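You operate a simulated robot arm through the tools that you are given. There is no shell and no other tool.

Carry out the task below with a simulated robot arm. There is one attempt and no reset: what you move stays moved.

JOB
Take the grease tin from the shelf over the hub deck and put it on top of the polish tin on the work mat. Then put the paste tin from the shelf over the hub deck on the access opening. Then take the rubber disc and leave it on the wheel trolley deck. Then put the shine tin on the hub deck. The order counts.

It is judged by the outcome, as a careful person would: the job done as asked, and still so three seconds after it is handed in. It fails if anything else is knocked over, pushed out of place, dropped, spilled or broken.

ROBOT AND FRAMES
A 6-joint arm with a two-finger parallel gripper on a trunk, on a base that drives. Base frame: it is fixed to the floor where the robot stands at the start and does not move with it; the origin is under the middle of the robot, x ahead of it, y to its left, z up; the surface under the hand at the start is at about z = 1180. Units: mm, rad, N and s.
With the tool pointing down near the work surface it reaches from about 300 to 680 mm from the robot's upright axis, wherever it stands. Its first joint turns from -2.897 to 2.897 rad. Places, roughly: access opening (20x20 cm) [3440, -380, 800]; hub deck [800, 0, 800]; polish tin [1000, -1250, 750]; rubber disc (7x7x6 cm) [500, -2000, 800]; wheel trolley deck [2400, -1700, 400]. Payload 1.57 kg.
The tool frame sits at the grasp point between the pads (the TCP): z along the fingers, y along the line on which they close. The tips reach 30 mm beyond it. Largest opening 110 mm; finger width 24, thickness 12; the body of the gripper, 48 by 112 mm, starts 78 mm behind the TCP.
Orientation is told as [roll, pitch, yaw] about the base's x, y, z axes, in that order, counted from this pose: with the fingers straight down and closing along the base's y, the tool's x points along the base's -x, its y along +y and its z along -z.

CONTROLS
- The arm moves only by the tool play_rows. Its argument "rows" is a list of rows, each a list of 3 entries, a list of its own where there are three numbers: the turn, a rotation vector about the tool's x, y, z in rad, then the shift along the tool's x, y, z in mm, then the closure in counts, from 0 (fully open) to 255 (shut). In form: [[[ax, ay, az], [tx, ty, tz], hand], ...]. A call has 1 to 20 rows; each row shifts and turns the commanded pose from where the row before left it, along the tool's axes as they then stand. Rows are played at 5 a second. More than 50 mm and 0.15 rad between two rows, or a gripper value outside its range, and nothing of the call is played. A pose out of reach is approached as far as the arm can. The call stops where the force on the tool passes 40 N (or 10 N more than at its start, if that is more) or the arm is blocked; 0.2 s more then pass. The fingers move at their own pace (about 108 mm/s each) and stop on an object; they squeeze with about 29 N. The grip force told is the motor's: it shows also when the fingers shut on nothing. Time passes only in rows, and 0.2 s behind the last, so rows that do not move let the fingers close. The reply holds the time, the measured pose of the TCP, the force on the tool along the base axes, the opening and the grip force, in the units named above and with some noise, with the torque about the TCP (base axes, N m) and any sound that the robot's microphone picked up, and new pictures: "views" is both (left out), scene, wrist or none.
- Cameras (640 x 400 px; columns grow to the right, rows downward): "scene" is now at [55.3, 139.8, 1879.8]; the picture's right is [-0.03, -1.00, 0.00], its down [-0.76, 0.02, -0.65] and it looks along [0.65, -0.02, -0.76] (base axes); focal length 286 px, centre (320, 200). "wrist" rides on the gripper at [70, 16, -141] in the tool frame; the picture's right is [-0.23, 0.97, 0.00], its down [-0.86, -0.20, -0.48] and it looks along [-0.47, -0.11, 0.88] (tool axes); focal length 222 px, centre (320, 200). There is no depth. A picture from a camera that has moved, and an enlarged one, comes with that camera's place and axes in the base frame and with its lens.
- move_column(by): slides the trunk up (or, below 0, down) by that many mm; the arm and the scene camera ride with it, the base frame stays. It gives what a move gives, with no picture.
- roll_base(legs): drives the robot by 1 to 6 legs, each [ahead, left, turn to the left] in mm, mm and rad, along the robot's own axes; the way and the turn of a leg run together, so that a leg with both is an arc; at most 1500 mm and 3.142 rad a leg. The arm and the cameras ride along, it lands a little off, and it stops where it bumps. It gives what a move gives, and a new picture of the scene camera.
- aim_head(pan, tilt): turns the head with the scene camera to pan (to the left, within 2.094 rad either way) and tilt (down, from -0.506 to 1.204), counted from straight ahead of the robot. It gives what a move gives, and a new picture of the scene camera.
- enlarge(camera, box): a new picture of the part [left, top, right, bottom] of that camera's present view, enlarged. The clock stands still meanwhile.
- job_done(): hands the job in; it is judged then, once.

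Nothing tells you exact positions but the pictures and the camera data. Unless the task says otherwise, let go and move clear before handing in.

The tools are called as a command line: name --argument value ..., lists and objects as JSON in quotes. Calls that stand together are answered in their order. play_rows: Moves the arm, as the interface text tells. Its arguments: {"type":"object","properties":{"rows":{"type":"array"},"views":{"type":"string","enum":["both","scene","wrist","none"]}},"required":["rows"]} The other tools are called the same way: move_column (by) slides the trunk up or down; roll_base (legs) drives the base; aim_head (pan, tilt) turns the head that bears the scene camera; enlarge (camera, box) takes an enlarged picture of a part of a camera's view; job_done () hands the job in.

At the start:

```text
t: 0.0
ee_pos: [479.6, -38.4, 1417.3]
tool_rot: [0.001, 0.0, -0.001]
wrist_force: [0.4, 0.6, 0.1]
ft_torque: [-0.01, 0.04, -0.03]
gripper_width: 110.0
finger_force: 0.1
trunk travel left (down, up): [-475.0, 115.0]
robot x, y, heading: [3.7, 0.4, -0.004]
head pan, tilt: [-0.031, 0.866]
```

scene: 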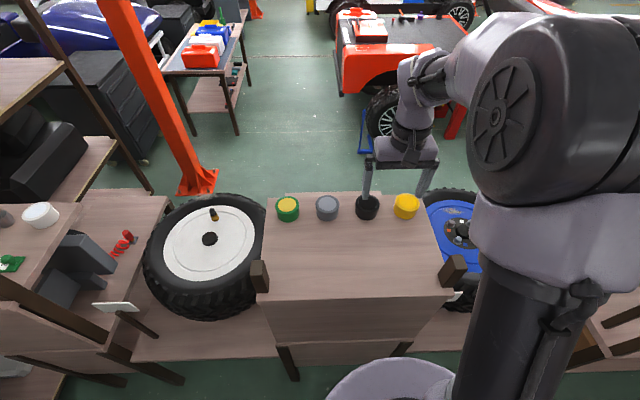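
wrist: 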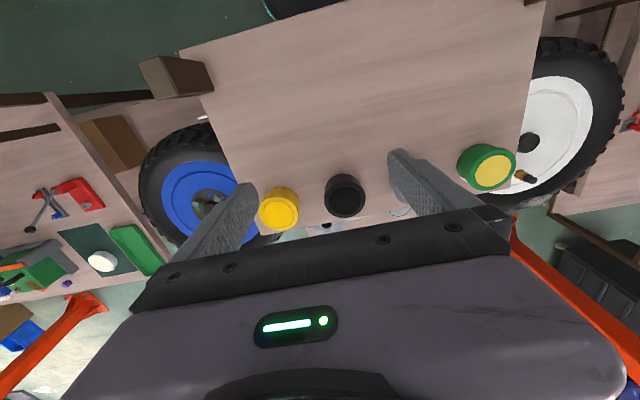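

I see a shelf ahead with four tins (green/yellow, grey, black, yellow), a white-rimmed wheel to the left and a blue one to the right. I will enlarge the views to find out which tin is which before moving.

enlarge --camera "scene" --box '[240, 160, 480, 310]'

enlarge --camera "wrist" --box '[220, 110, 540, 310]'

enlarge --camera "scene" --box '[0, 150, 240, 400]'

```text
2.67 times, centred on (360, 235) of scene
camera zoom: at [55.3, 139.8, 1879.8], right [-0.03, -1.0, 0.0], down [-0.76, 0.02, -0.65], along [0.65, -0.02, -0.76], focal length 762 px, centre (213, 107)
```

zoom: 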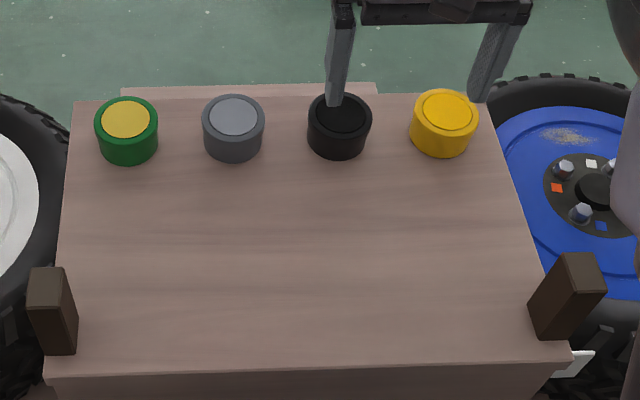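

```text
2.00 times, centred on (380, 210) of wrist
camera zoom: at [409.8, -22.0, 1559.1], right [0.23, 0.97, 0.0], down [0.86, -0.2, 0.48], along [0.47, -0.11, -0.88], focal length 444 px, centre (200, 180)
```

zoom: 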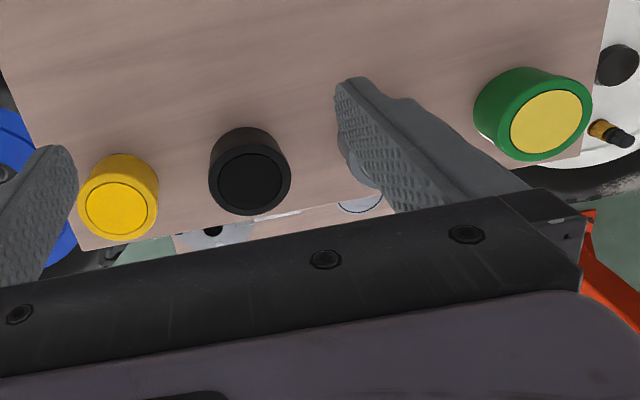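

```text
1.60 times, centred on (120, 275) of scene
camera zoom: at [55.3, 139.8, 1879.8], right [-0.03, -1.0, 0.0], down [-0.76, 0.02, -0.65], along [0.65, -0.02, -0.76], focal length 458 px, centre (640, 80)
```

zoom: 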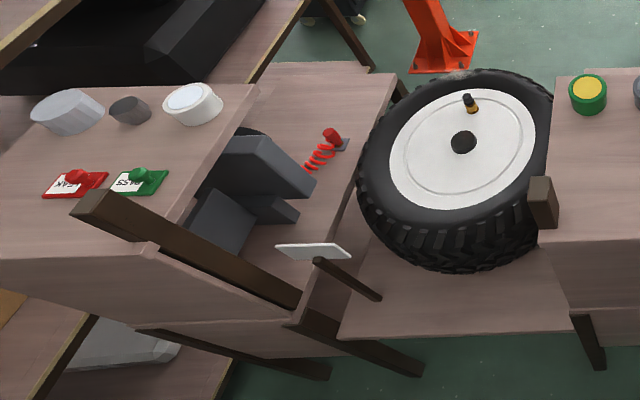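

Four unlabelled tins stand on the upper shelf; I can't yet tell which is grease, paste or shine. I'll look round with the head for labels or a legend.

aim_head --pan 0.9 --tilt 0.6

aim_head --pan -0.9 --tilt 0.6

aim_head --pan -1.8 --tilt 0.6

aim_head --pan 1.8 --tilt 0.6

aim_head --pan 0.0 --tilt 0.3

```text
t: 1.2
ee_pos: [478.9, -38.2, 1417.8]
tool_rot: [0.0, 0.0, 0.001]
wrist_force: [0.9, 0.2, -0.7]
ft_torque: [0.03, 0.01, 0.02]
gripper_width: 110.2
finger_force: 0.1
trunk travel left (down, up): [-475.0, 115.0]
robot x, y, heading: [-2.3, 2.7, 0.002]
head pan, tilt: [0.901, 0.6]
camera scene: at [32.8, 211.6, 1901.8], right [0.78, -0.62, 0.0], down [-0.35, -0.44, -0.82], along [0.51, 0.65, -0.57], focal length 286 px, centre (320, 200)
```

scene: 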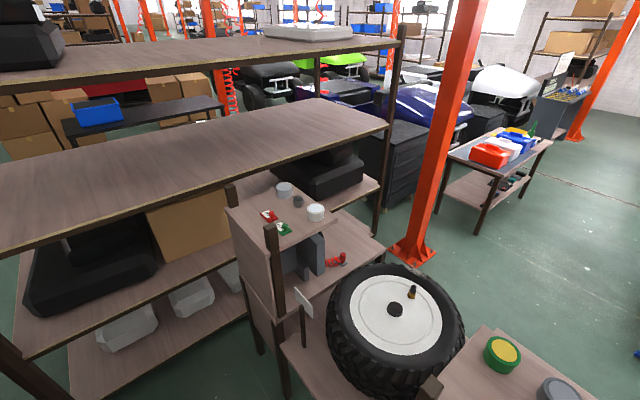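

```text
t: 3.0
ee_pos: [480.1, -38.2, 1418.2]
tool_rot: [-0.001, 0.0, 0.0]
wrist_force: [-0.4, 0.1, 0.5]
ft_torque: [-0.02, -0.03, -0.02]
gripper_width: 109.9
finger_force: 0.1
trunk travel left (down, up): [-475.0, 115.0]
robot x, y, heading: [-1.2, -0.6, 0.002]
head pan, tilt: [-0.901, 0.6]
camera scene: at [32.8, 73.0, 1901.9], right [-0.78, -0.62, 0.0], down [-0.35, 0.44, -0.83], along [0.51, -0.65, -0.56], focal length 286 px, centre (320, 200)
```

scene: 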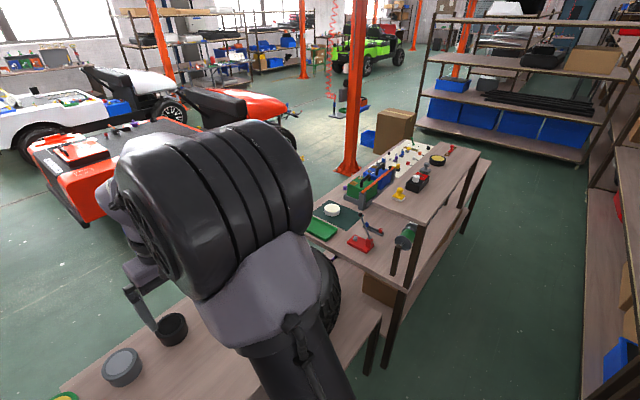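

```text
t: 4.2
ee_pos: [478.1, -37.9, 1418.3]
tool_rot: [-0.001, -0.001, 0.0]
wrist_force: [0.4, 0.6, -0.6]
ft_torque: [-0.02, 0.02, -0.01]
gripper_width: 109.9
finger_force: 0.0
trunk travel left (down, up): [-475.0, 115.0]
robot x, y, heading: [-0.7, -0.3, -0.004]
head pan, tilt: [-1.799, 0.6]
camera scene: at [-42.1, 56.2, 1901.9], right [-0.97, 0.23, 0.0], down [0.13, 0.55, -0.83], along [-0.19, -0.8, -0.56], focal length 286 px, centre (320, 200)
```

scene: 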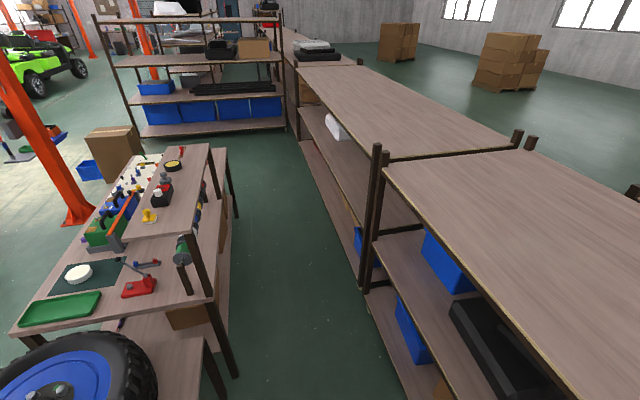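

```text
t: 7.2
ee_pos: [481.0, -37.7, 1418.9]
tool_rot: [0.001, 0.0, 0.0]
wrist_force: [0.6, 0.5, -0.6]
ft_torque: [-0.03, -0.05, 0.05]
gripper_width: 110.1
finger_force: 0.1
trunk travel left (down, up): [-475.0, 115.0]
robot x, y, heading: [-3.7, -0.8, -0.002]
head pan, tilt: [1.799, 0.6]
camera scene: at [-42.1, 228.4, 1901.9], right [0.97, 0.23, 0.0], down [0.13, -0.55, -0.83], along [-0.19, 0.8, -0.56], focal length 286 px, centre (320, 200)
```

scene: 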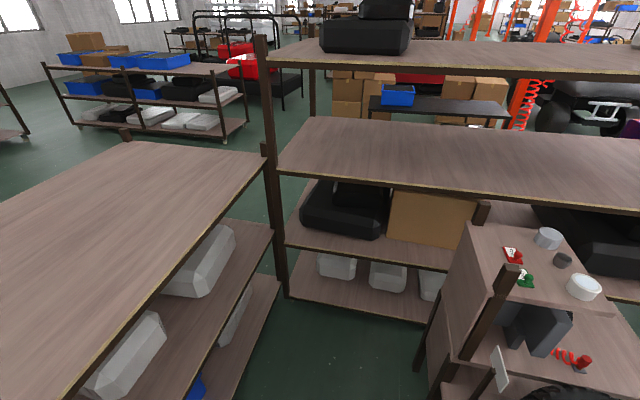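

```text
t: 9.0
ee_pos: [480.2, -38.8, 1418.5]
tool_rot: [0.0, 0.0, 0.0]
wrist_force: [-0.7, -0.5, -0.6]
ft_torque: [0.02, 0.04, 0.0]
gripper_width: 110.2
finger_force: 0.2
trunk travel left (down, up): [-475.0, 115.0]
robot x, y, heading: [-2.7, -2.3, 0.001]
head pan, tilt: [0.0, 0.3]
camera scene: at [71.3, 142.3, 1929.3], right [0.0, -1.0, 0.0], down [-0.3, 0.0, -0.96], along [0.96, 0.0, -0.3], focal length 286 px, centre (320, 200)
```

scene: 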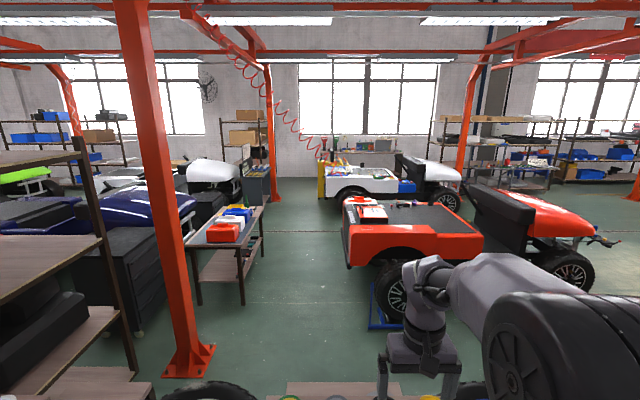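

No legend seen yet; the green tin showed a whitish spot on its side. I'll zoom tightly on each tin.

enlarge --camera "wrist" --box '[445, 130, 525, 200]'

enlarge --camera "wrist" --box '[250, 160, 370, 235]'

enlarge --camera "wrist" --box '[0, 80, 220, 320]'

aim_head --pan 0.0 --tilt 1.0

```text
5.71 times, centred on (485, 165) of wrist
camera zoom: at [409.8, -22.0, 1559.1], right [0.23, 0.97, 0.0], down [0.86, -0.2, 0.48], along [0.47, -0.11, -0.88], focal length 1269 px, centre (-623, 400)
```

zoom: 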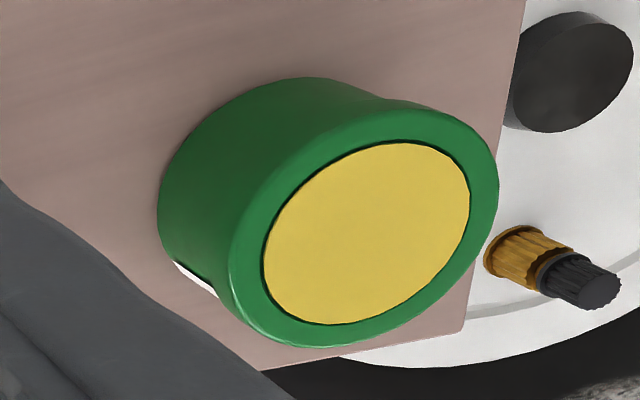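

```text
5.33 times, centred on (310, 198) of wrist
camera zoom: at [409.8, -22.0, 1559.1], right [0.23, 0.97, 0.0], down [0.86, -0.2, 0.48], along [0.47, -0.11, -0.88], focal length 1185 px, centre (373, 213)
```

zoom: 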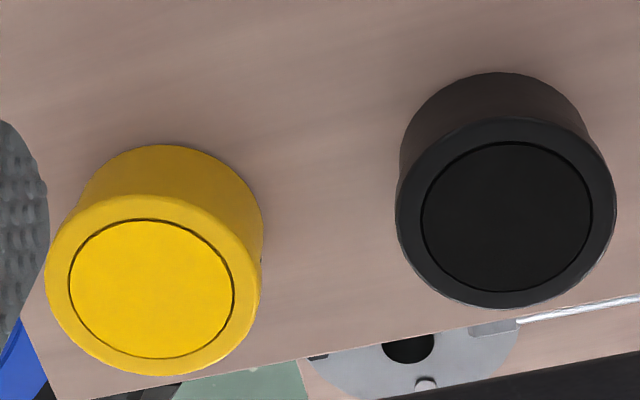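

```text
1.67 times, centred on (110, 200) of wrist
camera zoom: at [409.8, -22.0, 1559.1], right [0.23, 0.97, 0.0], down [0.86, -0.2, 0.48], along [0.47, -0.11, -0.88], focal length 370 px, centre (670, 200)
```

zoom: 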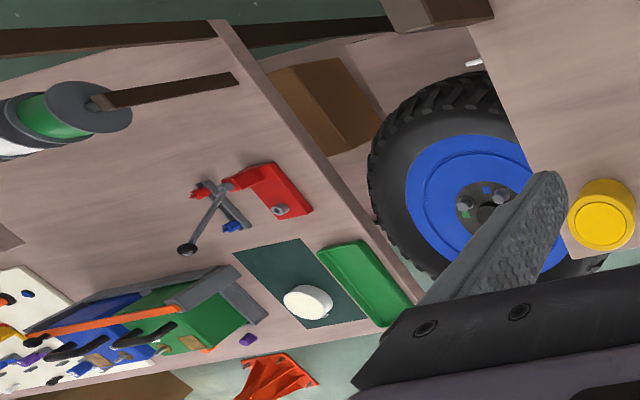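

```text
t: 10.1
ee_pos: [480.3, -38.4, 1418.3]
tool_rot: [0.001, 0.0, 0.001]
wrist_force: [0.2, 0.2, 0.4]
ft_torque: [-0.01, -0.02, 0.01]
gripper_width: 110.1
finger_force: 0.0
trunk travel left (down, up): [-475.0, 115.0]
robot x, y, heading: [0.7, 1.3, -0.005]
head pan, tilt: [0.0, 1.0]
camera scene: at [47.5, 142.3, 1869.9], right [0.0, -1.0, 0.0], down [-0.84, 0.0, -0.54], along [0.54, 0.0, -0.84], focal length 286 px, centre (320, 200)
```

scene: 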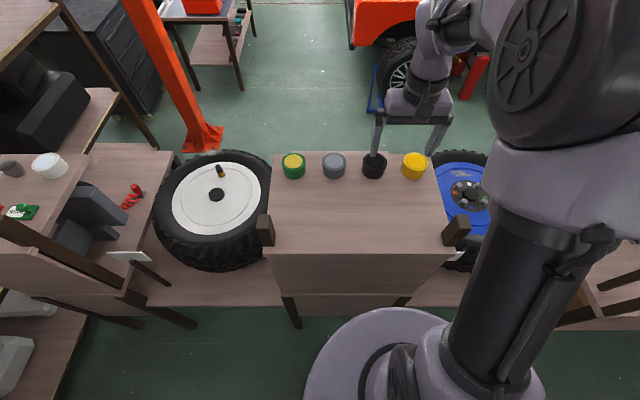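

The green tin has a white label on the side facing away from the robot, so the labels must be read from the far side of the bench. I'll turn right and drive along the aisle (bench ends near y = -2550), surveying the mat, disc and trolley on the way.

aim_head --pan 0.0 --tilt 0.6

roll_base --legs '[[-80, 0, 0], [0, 0, -1.571]]'

```text
t: 11.0
ee_pos: [480.3, -38.5, 1417.9]
tool_rot: [-0.002, 0.001, -0.001]
wrist_force: [0.1, -0.2, -0.1]
ft_torque: [-0.02, 0.03, 0.03]
gripper_width: 109.9
finger_force: 0.0
trunk travel left (down, up): [-475.0, 115.0]
robot x, y, heading: [-0.2, -0.2, 0.001]
head pan, tilt: [0.0, 0.6]
camera scene: at [66.3, 142.3, 1901.8], right [0.0, -1.0, 0.0], down [-0.57, 0.0, -0.82], along [0.82, 0.0, -0.57], focal length 286 px, centre (320, 200)
```

scene: 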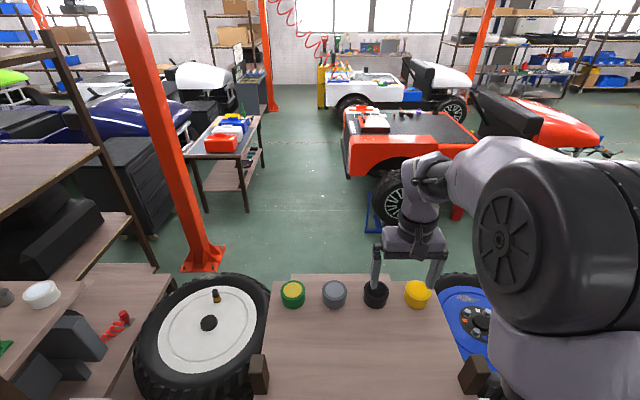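

```text
t: 15.8
ee_pos: [-115.1, -480.0, 1419.1]
tool_rot: [-0.002, 0.0, -1.566]
wrist_force: [-0.9, 0.6, 0.7]
ft_torque: [-0.01, -0.01, 0.0]
gripper_width: 110.2
finger_force: 0.0
trunk travel left (down, up): [-475.0, 115.0]
robot x, y, heading: [-81.3, -0.9, -1.569]
head pan, tilt: [0.0, 0.6]
camera scene: at [58.6, -65.4, 1901.9], right [-1.0, -0.01, 0.0], down [0.0, 0.56, -0.83], along [0.0, -0.83, -0.56], focal length 286 px, centre (320, 200)
```

scene: 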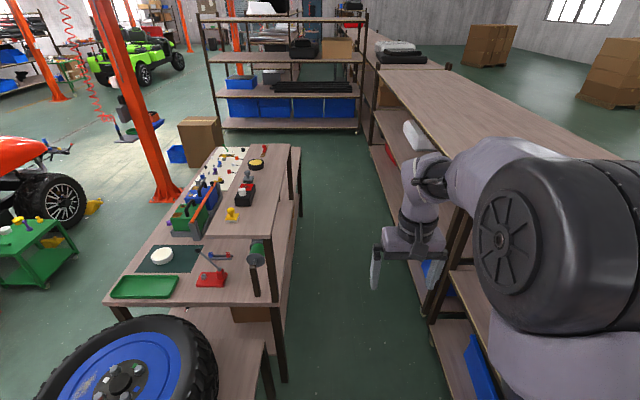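

I now see the bench with mat and white polish tin, a green trolley to the left with some things on it, and a clear aisle. I drive down the aisle past the bench end.

roll_base --legs '[[1450, 0, 0]]'

aim_head --pan 0.8 --tilt 0.7

```text
t: 23.1
ee_pos: [-124.6, -1951.8, 1417.5]
tool_rot: [0.0, 0.0, -1.58]
wrist_force: [0.1, 0.3, -0.4]
ft_torque: [-0.01, 0.0, -0.01]
gripper_width: 110.1
finger_force: 0.1
trunk travel left (down, up): [-475.0, 115.0]
robot x, y, heading: [-82.2, -1471.6, -1.58]
head pan, tilt: [0.0, 0.6]
camera scene: at [54.9, -1540.1, 1901.9], right [-1.0, 0.01, 0.0], down [0.01, 0.56, -0.83], along [-0.01, -0.83, -0.56], focal length 286 px, centre (320, 200)
```

scene: 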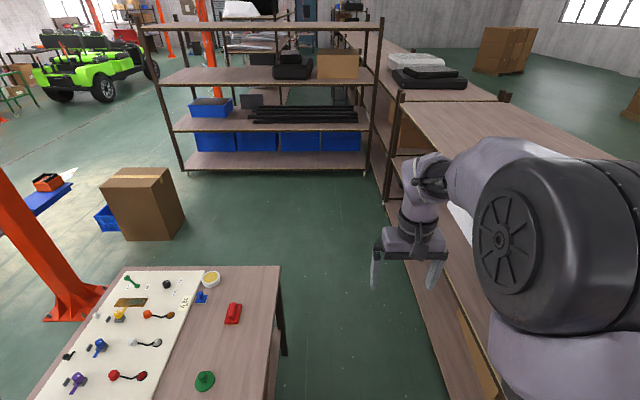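

```text
t: 24.3
ee_pos: [-124.3, -1951.9, 1418.0]
tool_rot: [0.0, 0.0, -1.578]
wrist_force: [0.3, 0.5, 0.3]
ft_torque: [-0.02, -0.01, 0.02]
gripper_width: 109.9
finger_force: 0.0
trunk travel left (down, up): [-475.0, 115.0]
robot x, y, heading: [-83.0, -1475.3, -1.578]
head pan, tilt: [0.799, 0.7]
camera scene: at [116.0, -1511.4, 1893.2], right [-0.7, -0.71, 0.0], down [-0.46, 0.45, -0.77], along [0.54, -0.54, -0.64], focal length 286 px, centre (320, 200)
```

scene: 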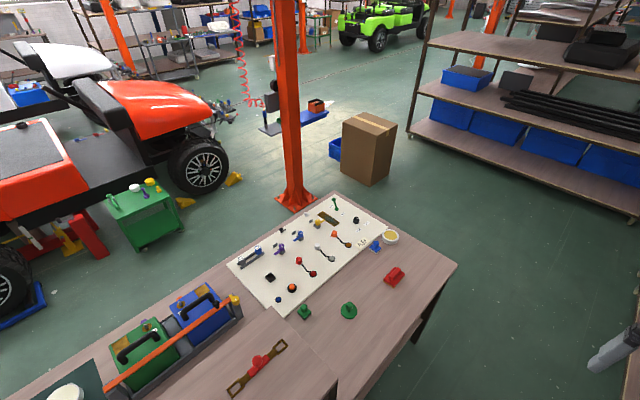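

The bench layout is clear from here. Let me zoom in to identify the rubber disc and the trolley contents before moving on.

enlarge --camera "scene" --box '[220, 190, 460, 340]'

enlarge --camera "scene" --box '[90, 160, 250, 260]'

aim_head --pan 1.5 --tilt 0.9

enlarge --camera "scene" --box '[0, 0, 640, 400]'

```text
2.67 times, centred on (340, 265) of scene
camera zoom: at [116.0, -1511.4, 1893.2], right [-0.7, -0.71, 0.0], down [-0.46, 0.45, -0.77], along [0.54, -0.54, -0.64], focal length 762 px, centre (267, 27)
```

zoom: 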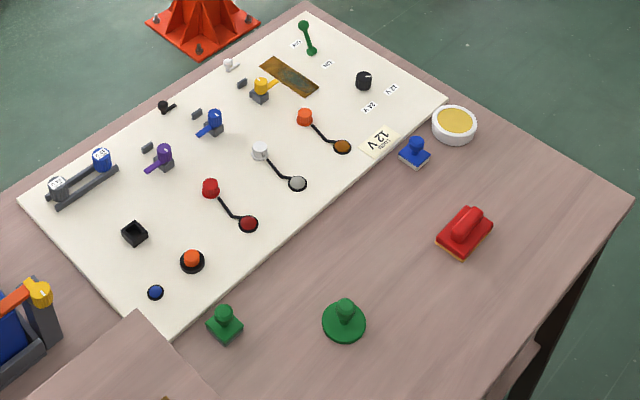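

```text
4.00 times, centred on (170, 210) of scene
camera zoom: at [116.0, -1511.4, 1893.2], right [-0.7, -0.71, 0.0], down [-0.46, 0.45, -0.77], along [0.54, -0.54, -0.64], focal length 1144 px, centre (920, 160)
```

zoom: 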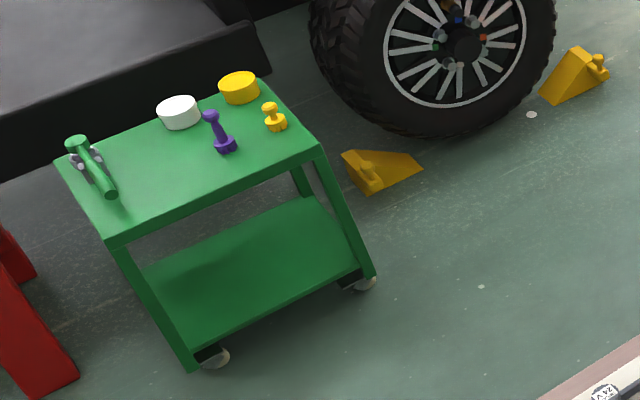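

```text
t: 25.3
ee_pos: [-124.5, -1951.8, 1417.8]
tool_rot: [0.0, 0.0, -1.579]
wrist_force: [-0.2, 0.2, 0.1]
ft_torque: [-0.02, -0.01, 0.03]
gripper_width: 109.8
finger_force: 0.0
trunk travel left (down, up): [-475.0, 115.0]
robot x, y, heading: [-82.3, -1472.0, -1.581]
head pan, tilt: [1.499, 0.901]
camera scene: at [130.9, -1457.7, 1877.1], right [-0.08, -1.0, 0.0], down [-0.78, 0.06, -0.62], along [0.62, -0.05, -0.78], focal length 286 px, centre (320, 200)
```

scene: 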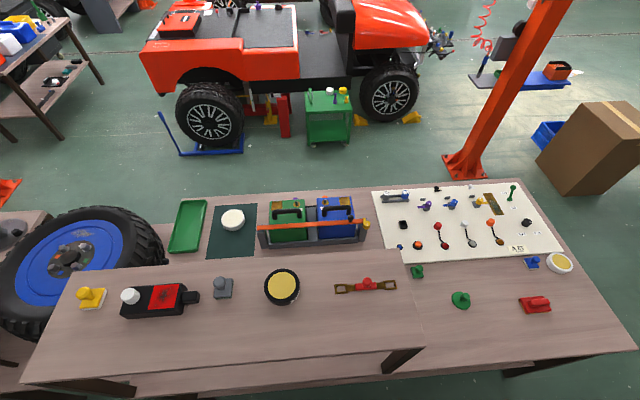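

```text
1.00 times, centred on (320, 200) of scene (not enlarged: the box is as wide or as high as the picture)
camera zoom: at [130.9, -1457.7, 1877.1], right [-0.08, -1.0, 0.0], down [-0.78, 0.06, -0.62], along [0.62, -0.05, -0.78], focal length 286 px, centre (320, 200)
```

zoom: 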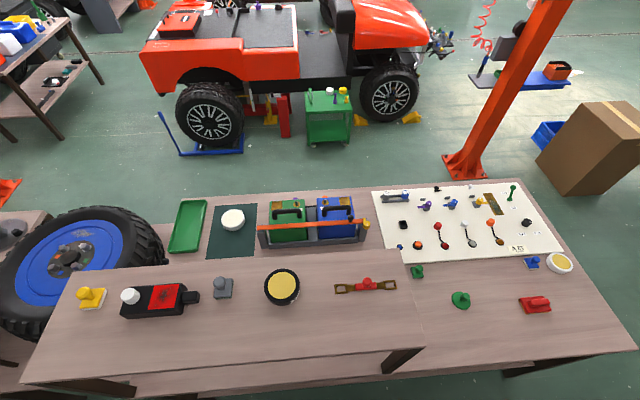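

The green round-based disc near (470, -2040) matches the rubber disc; the white tin on the dark mat is the polish tin; the green trolley near (2400, -1700) is the wheel trolley. I now drive round the bench end to the far side to read the tin labels.

roll_base --legs '[[1500, 0, 0], [60, 0, 0], [0, 1500, 0], [0, 60, 0]]'

```text
t: 40.9
ee_pos: [1418.8, -3528.9, 1417.4]
tool_rot: [-0.002, 0.0, -1.579]
wrist_force: [1.1, 0.2, 0.1]
ft_torque: [0.0, 0.02, 0.02]
gripper_width: 110.1
finger_force: 0.1
trunk travel left (down, up): [-475.0, 115.0]
robot x, y, heading: [1460.4, -3051.4, -1.581]
head pan, tilt: [1.499, 0.901]
camera scene: at [1674.8, -3034.7, 1876.8], right [-0.08, -1.0, 0.0], down [-0.78, 0.06, -0.62], along [0.62, -0.05, -0.78], focal length 286 px, centre (320, 200)
```

scene: 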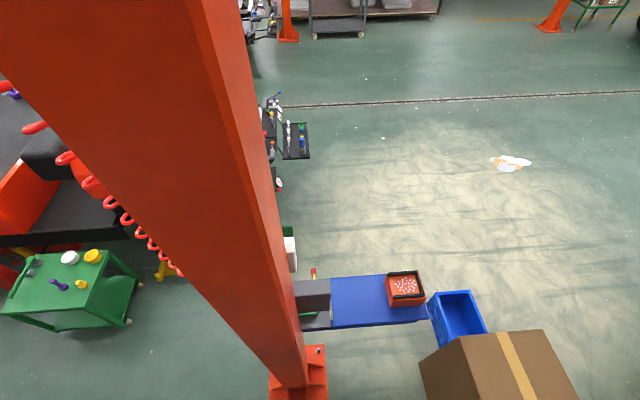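

The pillar is just to my side, so I shift slightly away from it and back along the lane between bench and trolley.

roll_base --legs '[[0, -45, 0], [-1300, 0, 0]]'

aim_head --pan -1.57 --tilt 0.8

```text
t: 47.9
ee_pos: [1381.0, -2242.1, 1418.1]
tool_rot: [0.0, 0.001, -1.565]
wrist_force: [0.0, 0.7, 0.2]
ft_torque: [0.02, 0.01, 0.0]
gripper_width: 109.8
finger_force: 0.0
trunk travel left (down, up): [-475.0, 115.0]
robot x, y, heading: [1418.7, -1762.8, -1.561]
head pan, tilt: [1.499, 0.901]
camera scene: at [1630.3, -1744.1, 1877.1], right [-0.07, -1.0, 0.0], down [-0.78, 0.05, -0.62], along [0.62, -0.04, -0.78], focal length 286 px, centre (320, 200)
```

scene: 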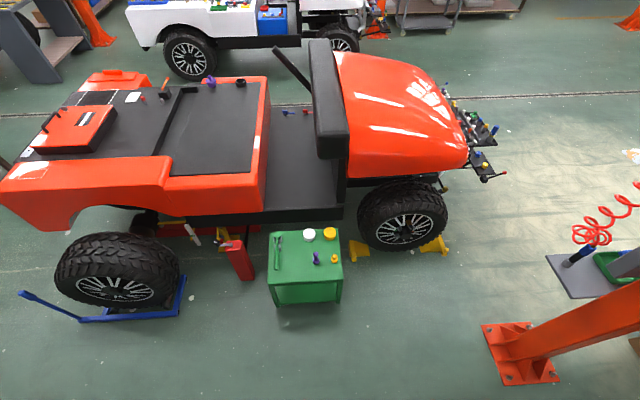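

```text
t: 50.5
ee_pos: [1380.5, -2241.3, 1418.3]
tool_rot: [0.0, -0.001, -1.566]
wrist_force: [-0.3, 1.0, -0.2]
ft_torque: [-0.01, -0.02, -0.03]
gripper_width: 110.1
finger_force: 0.1
trunk travel left (down, up): [-475.0, 115.0]
robot x, y, heading: [1413.6, -1761.1, -1.565]
head pan, tilt: [-1.571, 0.799]
camera scene: at [1474.3, -1739.7, 1885.0], right [-0.01, 1.0, 0.0], down [0.72, 0.0, -0.7], along [-0.7, 0.0, -0.72], focal length 286 px, centre (320, 200)
```

scene: 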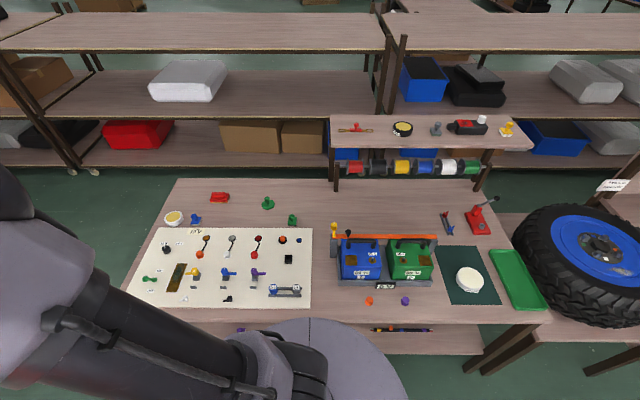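

From here I can see the polish tin on the mat (about [884, -1128], top near z 820), and the access plate on the red vehicle. I continue back along the lane to view the four shelf tins from the far side.

roll_base --legs '[[-1500, 0, 0], [-250, 0, 0]]'

enlarge --camera "scene" --box '[200, 100, 440, 250]'

```text
t: 59.4
ee_pos: [1370.7, -498.7, 1417.3]
tool_rot: [-0.002, 0.001, -1.562]
wrist_force: [-0.1, -0.7, 0.3]
ft_torque: [0.01, 0.0, -0.01]
gripper_width: 110.2
finger_force: 0.0
trunk travel left (down, up): [-475.0, 115.0]
robot x, y, heading: [1406.5, -22.3, -1.562]
head pan, tilt: [-1.571, 0.799]
camera scene: at [1461.3, 4.6, 1885.0], right [-0.01, 1.0, 0.0], down [0.72, 0.01, -0.7], along [-0.7, -0.01, -0.72], focal length 286 px, centre (320, 200)
```

scene: 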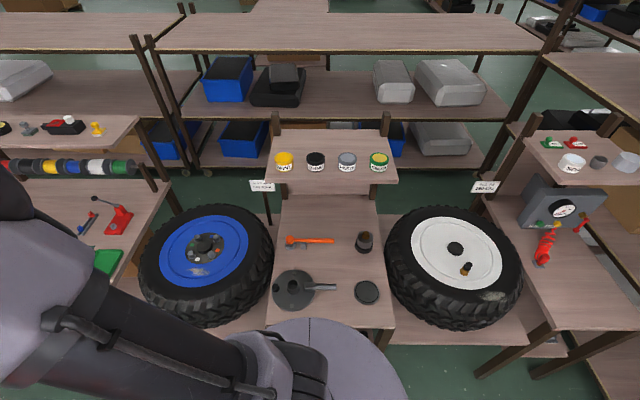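

```text
2.67 times, centred on (320, 175) of scene
camera zoom: at [1461.3, 4.6, 1885.0], right [-0.01, 1.0, 0.0], down [0.72, 0.01, -0.7], along [-0.7, -0.01, -0.72], focal length 762 px, centre (320, 267)
```

zoom: 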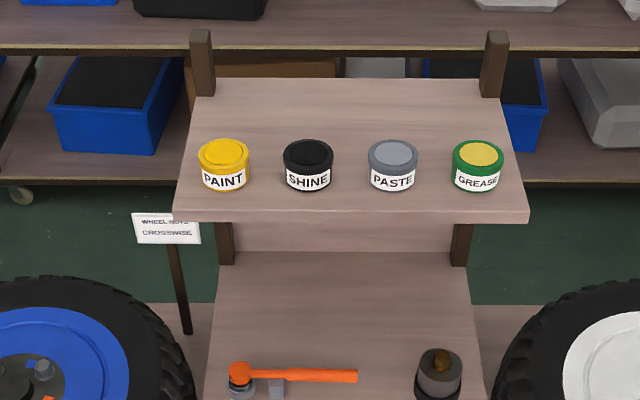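

The labels read: yellow = PAINT, black = SHINE, grey = PASTE, green = GREASE. Before going to pick, I look at the red vehicle's access opening and the hub deck from here.

enlarge --camera "scene" --box '[250, 180, 420, 340]'

aim_head --pan 1.5 --tilt 0.5

enlarge --camera "scene" --box '[250, 80, 570, 280]'

```text
2.50 times, centred on (335, 260) of scene
camera zoom: at [1461.3, 4.6, 1885.0], right [-0.01, 1.0, 0.0], down [0.72, 0.01, -0.7], along [-0.7, -0.01, -0.72], focal length 715 px, centre (282, 50)
```

zoom: 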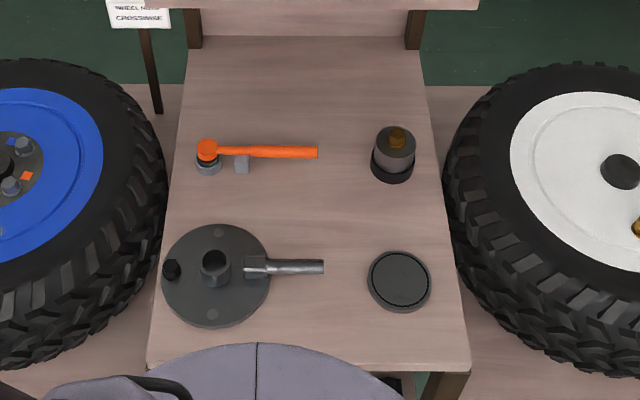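

```text
t: 62.0
ee_pos: [1371.2, -498.3, 1419.0]
tool_rot: [0.0, 0.001, -1.561]
wrist_force: [-0.1, -0.1, -0.1]
ft_torque: [-0.01, 0.04, 0.05]
gripper_width: 109.9
finger_force: 0.0
trunk travel left (down, up): [-475.0, 115.0]
robot x, y, heading: [1402.7, -15.7, -1.56]
head pan, tilt: [1.499, 0.499]
camera scene: at [1632.8, -0.8, 1910.9], right [-0.06, -1.0, 0.0], down [-0.48, 0.03, -0.88], along [0.88, -0.06, -0.48], focal length 286 px, centre (320, 200)
```

scene: 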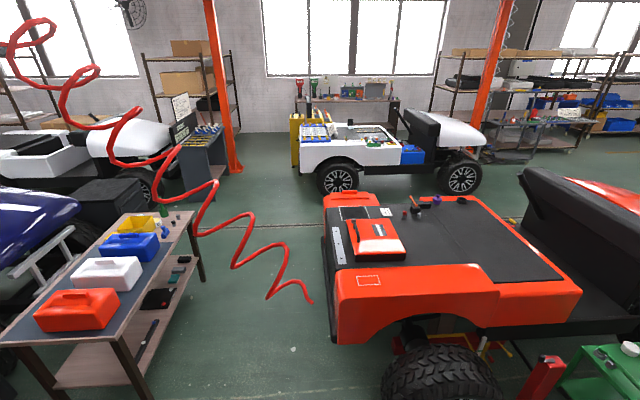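

```text
2.00 times, centred on (410, 180) of scene
camera zoom: at [1632.8, -0.8, 1910.9], right [-0.06, -1.0, 0.0], down [-0.48, 0.03, -0.88], along [0.88, -0.06, -0.48], focal length 572 px, centre (140, 240)
```

zoom: 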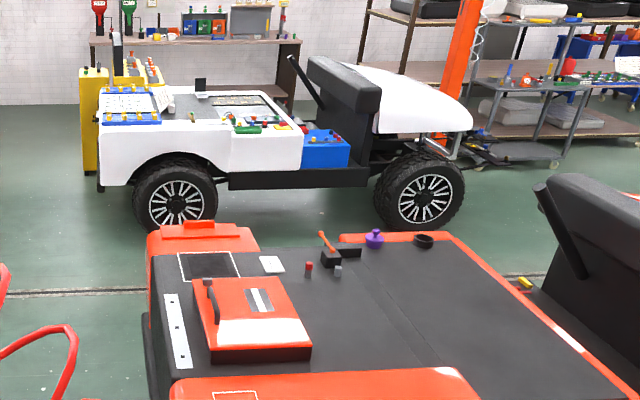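

The access opening is the dark white-edged square on the vehicle bed beside the removed red hatch. The hub deck has free space in the middle. A red coil hose hangs near (1890, 50, 1640), which I'll keep away from. I'll turn to face the shelf from this side and test whether the tins are reachable with a slightly tilted hand.

roll_base --legs '[[0, 0, -1.578], [55, -195, 0]]'

aim_head --pan 0.0 --tilt 0.85

```text
t: 67.5
ee_pos: [870.6, 212.0, 1417.5]
tool_rot: [0.001, 0.0, -3.139]
wrist_force: [0.0, 0.3, -0.1]
ft_torque: [-0.01, 0.01, 0.01]
gripper_width: 110.1
finger_force: 0.0
trunk travel left (down, up): [-475.0, 115.0]
robot x, y, heading: [1346.4, 173.3, -3.141]
head pan, tilt: [1.499, 0.499]
camera scene: at [1361.7, -53.7, 1911.0], right [-1.0, 0.07, 0.0], down [0.03, 0.48, -0.88], along [-0.06, -0.88, -0.48], focal length 286 px, centre (320, 200)
```

scene: 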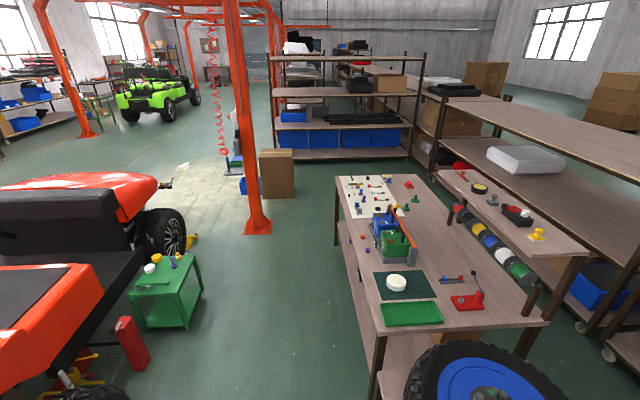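

```text
t: 69.1
ee_pos: [871.0, 211.5, 1417.0]
tool_rot: [-0.001, -0.001, -3.14]
wrist_force: [-0.4, 0.1, 0.2]
ft_torque: [0.0, 0.01, 0.01]
gripper_width: 109.9
finger_force: 0.0
trunk travel left (down, up): [-475.0, 115.0]
robot x, y, heading: [1348.1, 171.8, -3.138]
head pan, tilt: [0.0, 0.85]
camera scene: at [1289.9, 36.5, 1881.0], right [0.0, 1.0, 0.0], down [0.75, 0.0, -0.66], along [-0.66, 0.0, -0.75], focal length 286 px, centre (320, 200)
```

scene: 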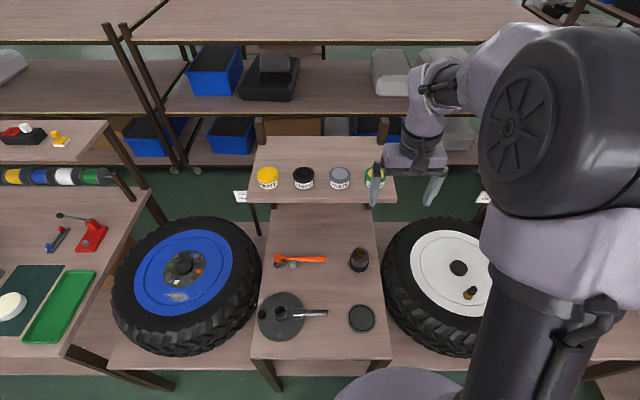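

I'm facing the shelf from the hub side at (1347, 172). I'll tilt the hand forward 0.45 rad and hover over the green GREASE tin at about (603, 217) to test reach, staying well above it.

play_rows --rows '[[[0, -0.15, 0], [0, 0, 0], 0], [[0, -0.15, 0], [0, 0, 0], 0], [[0, -0.15, 0], [0, 0, 0], 0], [[0, 0, 0], [-29.06, -0.7, 27.8], 0], [[0, 0, 0], [-29.06, -0.7, 27.8], 0], [[0, 0, 0], [-29.06, -0.7, 27.8], 0], [[0, 0, 0], [-29.06, -0.7, 27.8], 0], [[0, 0, 0], [-29.06, -0.7, 27.8], 0], [[0, 0, 0], [-29.06, -0.7, 27.8], 0], [[0, 0, 0], [-29.06, -0.7, 27.8], 0], [[0, 0, 0], [0, 0, 0], 0], [[0, 0, 0], [0, 0, 0], 0]]'

```text
t: 71.7
ee_pos: [601.1, 216.5, 1330.8]
tool_rot: [0.0, -0.45, -3.14]
wrist_force: [-0.4, -0.4, -0.2]
ft_torque: [0.0, -0.01, -0.02]
gripper_width: 110.1
finger_force: 0.1
trunk travel left (down, up): [-475.0, 115.0]
robot x, y, heading: [1350.7, 174.7, -3.141]
head pan, tilt: [0.0, 0.85]
camera scene: at [1288.9, 36.5, 1880.9], right [0.0, 1.0, 0.0], down [0.75, 0.0, -0.66], along [-0.66, 0.0, -0.75], focal length 286 px, centre (320, 200)
camera wrist: at [725.5, 199.2, 1427.5], right [-0.2, -0.97, 0.1], down [-0.56, 0.2, 0.8], along [-0.8, 0.11, -0.59], focal length 222 px, centre (320, 200)
```

scene: 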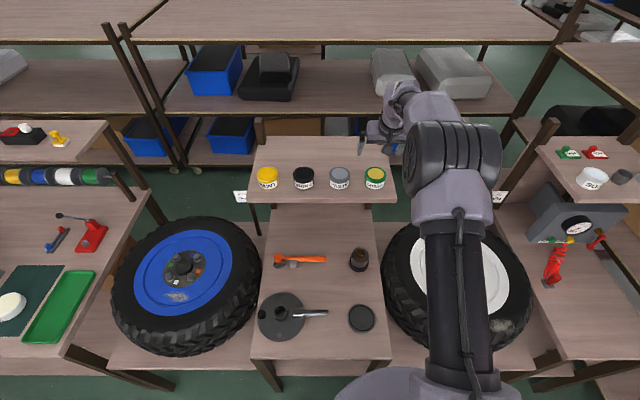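
wrist: 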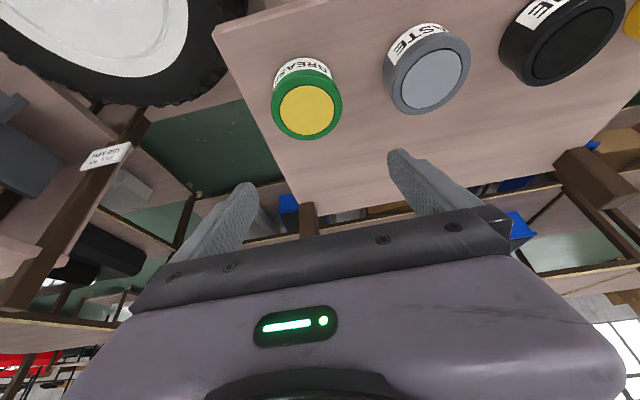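

The tilted pose is reached exactly, so picking from this side works. The wrist view puts the green tin near (605, 217). I enlarge to refine the tin's position and height.

enlarge --camera "wrist" --box '[240, 30, 380, 160]'

enlarge --camera "scene" --box '[310, 120, 440, 220]'

```text
3.08 times, centred on (310, 95) of wrist
camera zoom: at [725.5, 199.2, 1427.5], right [-0.2, -0.97, 0.1], down [-0.56, 0.2, 0.8], along [-0.8, 0.11, -0.59], focal length 684 px, centre (351, 523)
```

zoom: 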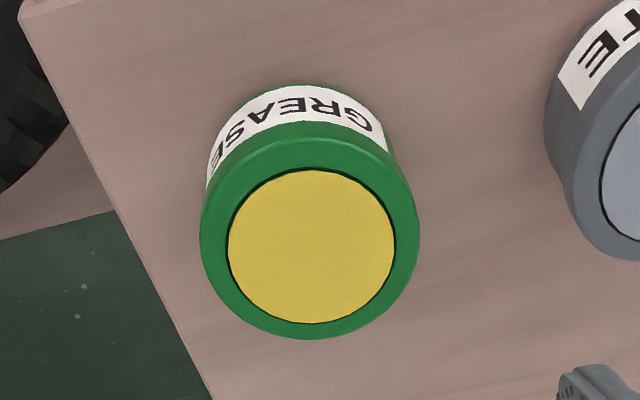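

```text
4.00 times, centred on (375, 170) of scene
camera zoom: at [1288.9, 36.5, 1880.9], right [0.0, 1.0, 0.0], down [0.75, 0.0, -0.66], along [-0.66, 0.0, -0.75], focal length 1144 px, centre (100, 320)
```

zoom: 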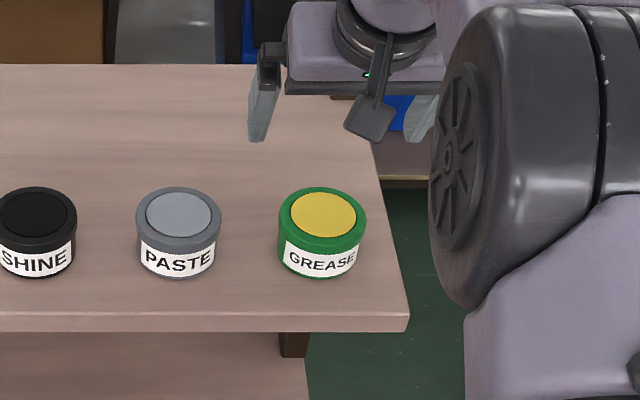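

The grease tin is at about (603, 218) with its top near z 1230. I descend part-way so the open fingers straddle it, then check.

play_rows --rows '[[[0, 0, 0], [12.9, -0.5, 25.2], 0], [[0, 0, 0], [12.9, -0.5, 25.2], 0], [[0, 0, 0], [12.9, -0.5, 25.2], 0], [[0, 0, 0], [0, 0, 0], 0]]'

enlarge --camera "scene" --box '[310, 120, 440, 220]'

enlarge --camera "wrist" --box '[160, 60, 480, 260]'

```text
t: 72.7
ee_pos: [605.0, 216.5, 1246.6]
tool_rot: [-0.002, -0.451, -3.14]
wrist_force: [-0.1, 0.5, 0.5]
ft_torque: [0.05, -0.01, -0.03]
gripper_width: 109.9
finger_force: 0.0
trunk travel left (down, up): [-475.0, 115.0]
robot x, y, heading: [1349.3, 172.1, -3.136]
head pan, tilt: [0.0, 0.85]
camera scene: at [1290.4, 36.4, 1881.0], right [0.0, 1.0, 0.0], down [0.75, 0.0, -0.66], along [-0.66, 0.0, -0.75], focal length 286 px, centre (320, 200)
camera wrist: at [728.1, 201.1, 1343.5], right [-0.2, -0.97, 0.1], down [-0.56, 0.2, 0.8], along [-0.8, 0.11, -0.59], focal length 222 px, centre (320, 200)
```

scene: 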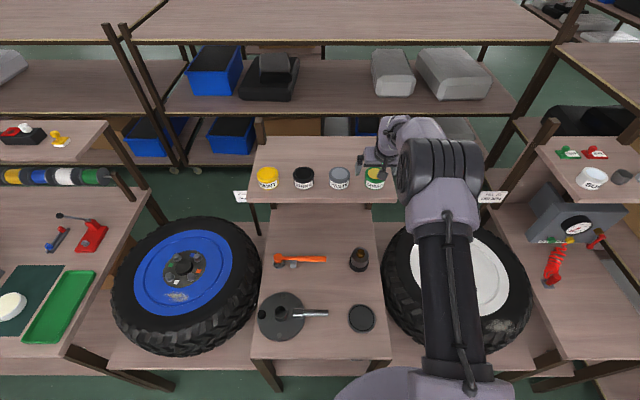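
wrist: 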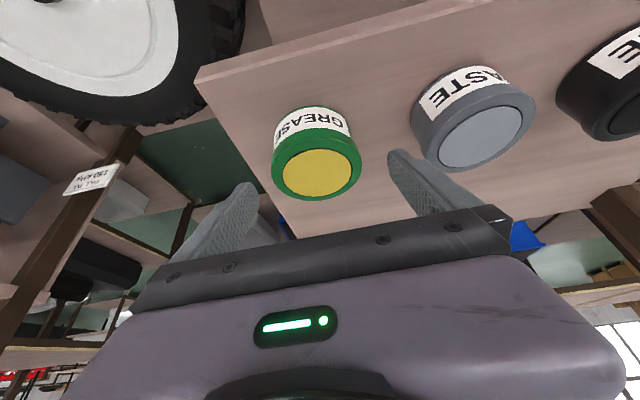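

```text
4.00 times, centred on (375, 170) of scene
camera zoom: at [1290.4, 36.4, 1881.0], right [0.0, 1.0, 0.0], down [0.75, 0.0, -0.66], along [-0.66, 0.0, -0.75], focal length 1144 px, centre (100, 320)
```

zoom: 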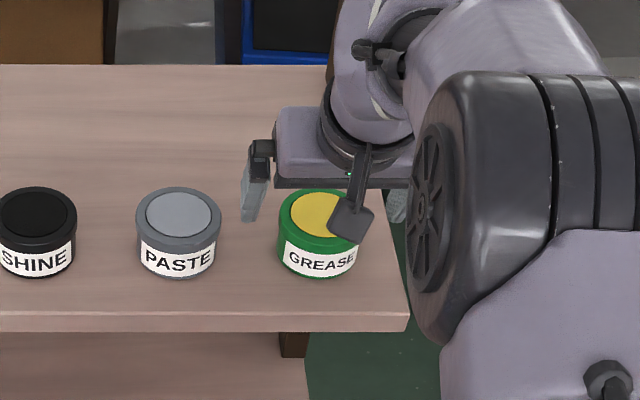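

```text
2.00 times, centred on (320, 160) of wrist
camera zoom: at [728.1, 201.1, 1343.5], right [-0.2, -0.97, 0.1], down [-0.56, 0.2, 0.8], along [-0.8, 0.11, -0.59], focal length 444 px, centre (320, 280)
```

zoom: 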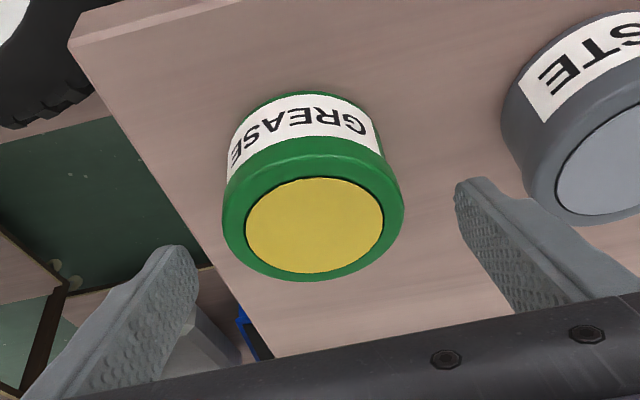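

The tin lid is near z 1224 and the fingers straddle it evenly with clearance to the PASTE tin. I lower the last 27 mm, then close on the tin.

play_rows --rows '[[[0, 0, 0], [4.5, 0.25, 12.8], 30], [[0, 0, 0], [4.5, 0.25, 12.8], 30], [[0, 0, 0], [0, 0, 0], 30]]'

enlarge --camera "wrist" --box '[160, 60, 480, 260]'

```text
t: 73.5
ee_pos: [601.4, 217.0, 1219.9]
tool_rot: [-0.001, -0.451, -3.139]
wrist_force: [0.2, -0.6, -0.1]
ft_torque: [0.0, 0.05, 0.0]
gripper_width: 96.9
finger_force: 0.1
trunk travel left (down, up): [-475.0, 115.0]
robot x, y, heading: [1347.9, 174.7, -3.139]
head pan, tilt: [0.0, 0.85]
camera scene: at [1290.1, 36.5, 1881.0], right [0.0, 1.0, 0.0], down [0.75, 0.0, -0.66], along [-0.66, 0.0, -0.75], focal length 286 px, centre (320, 200)
camera wrist: at [724.9, 200.8, 1316.5], right [-0.2, -0.97, 0.1], down [-0.56, 0.2, 0.8], along [-0.8, 0.11, -0.59], focal length 222 px, centre (320, 200)
```

scene: 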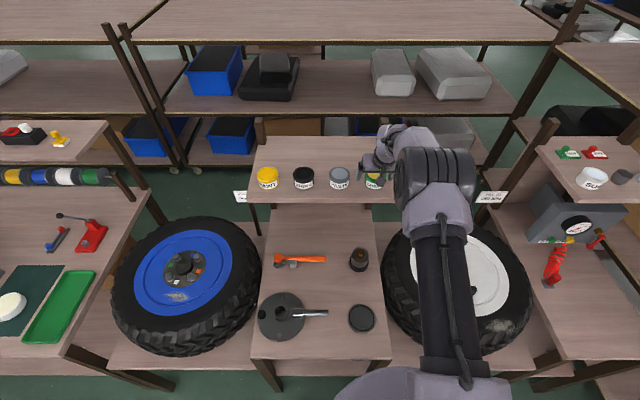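
wrist: 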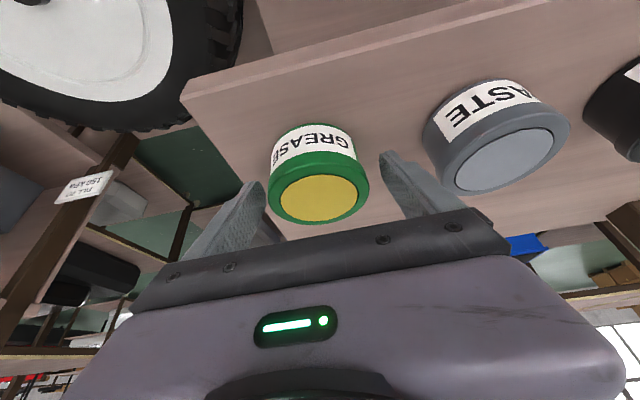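

```text
2.00 times, centred on (320, 160) of wrist
camera zoom: at [724.9, 200.8, 1316.5], right [-0.2, -0.97, 0.1], down [-0.56, 0.2, 0.8], along [-0.8, 0.11, -0.59], focal length 444 px, centre (320, 280)
```

zoom: 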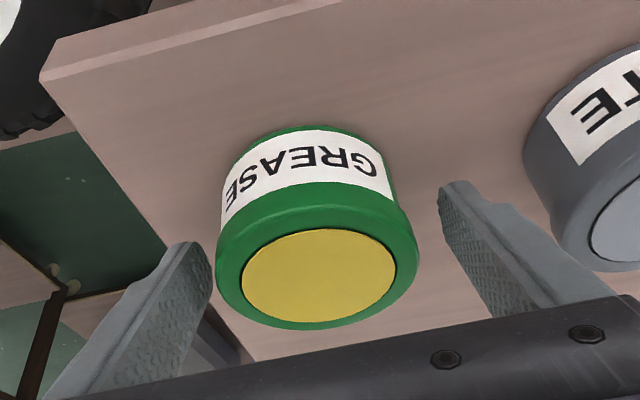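

Fingers flank the grease tin. I nudge 4 mm back toward me to centre the pads, then close.

play_rows --rows '[[[0, 0, 0], [3.0, 0, -1.4], 30], [[0, 0, 0], [0, 0, 0], 120], [[0, 0, 0], [0, 0, 0], 255], [[0, 0, 0], [0, 0, 0], 255], [[0, 0, 0], [0, 0, 0], 255], [[0, 0, 0], [0, 0, 0], 255]]'

```text
t: 74.9
ee_pos: [604.1, 216.5, 1219.9]
tool_rot: [-0.001, -0.449, -3.138]
wrist_force: [1.2, 0.5, 1.0]
ft_torque: [-0.03, -0.01, 0.02]
gripper_width: 71.3
finger_force: 28.7
trunk travel left (down, up): [-475.0, 115.0]
robot x, y, heading: [1348.6, 173.7, -3.137]
head pan, tilt: [0.0, 0.85]
camera scene: at [1290.3, 36.6, 1881.0], right [0.0, 1.0, 0.0], down [0.75, 0.0, -0.66], along [-0.66, 0.0, -0.75], focal length 286 px, centre (320, 200)
camera wrist: at [728.6, 200.9, 1316.8], right [-0.2, -0.97, 0.1], down [-0.56, 0.2, 0.8], along [-0.8, 0.11, -0.59], focal length 222 px, centre (320, 200)
```

scene: 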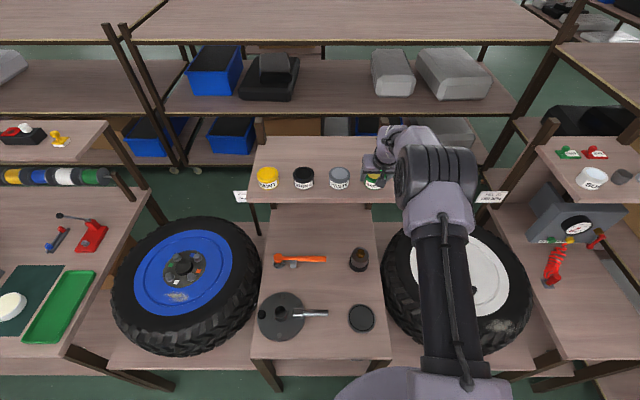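
wrist: 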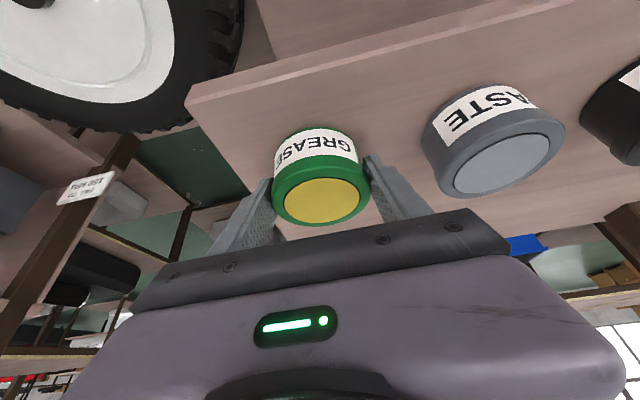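

Grip is firm at 71 mm. I lift the grease tin straight up and retract it clear of the shelf.

play_rows --rows '[[[0, 0, 0], [-4.35, 0, -9.0], 255], [[0, 0, 0], [-10.9, 0, -22.5], 255], [[0, 0, 0], [-13, 0, -27], 255], [[0, 0, 0], [-17.4, 0, -36], 255], [[0, 0, 0], [31.5, 0, -15.2], 255], [[0, 0, 0], [36, 0, -17.4], 255], [[0, 0, 0], [36, 0, -17.4], 255], [[0, 0, 0], [36, 0, -17.4], 255], [[0, 0, 0], [36, 0, -17.4], 255], [[0, 0, 0], [36, 0, -17.4], 255], [[0, 0, 0], [0, 0, 0], 255]]'

```text
t: 77.3
ee_pos: [838.7, 217.2, 1323.8]
tool_rot: [0.001, -0.45, -3.141]
wrist_force: [0.1, 0.3, -2.4]
ft_torque: [0.01, -0.04, 0.0]
gripper_width: 71.3
finger_force: 28.5
trunk travel left (down, up): [-475.0, 115.0]
robot x, y, heading: [1350.9, 175.2, -3.137]
head pan, tilt: [0.0, 0.85]
camera scene: at [1288.0, 36.5, 1880.9], right [0.0, 1.0, 0.0], down [0.75, 0.0, -0.66], along [-0.66, 0.0, -0.75], focal length 286 px, centre (320, 200)
camera wrist: at [962.1, 201.1, 1421.2], right [-0.2, -0.97, 0.1], down [-0.56, 0.2, 0.8], along [-0.8, 0.11, -0.59], focal length 222 px, centre (320, 200)
```

scene: 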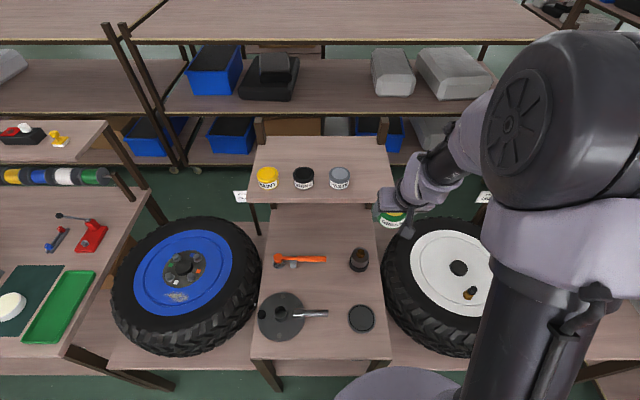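
wrist: 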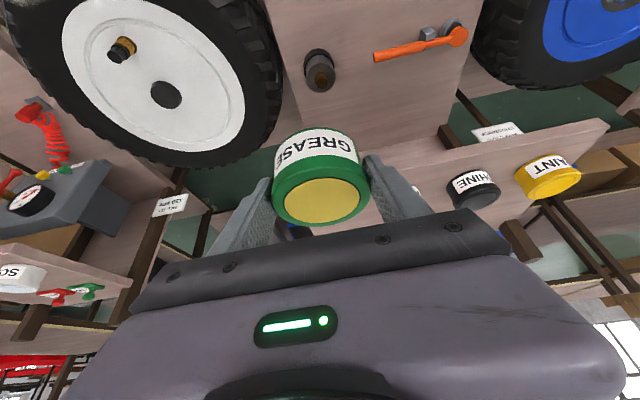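

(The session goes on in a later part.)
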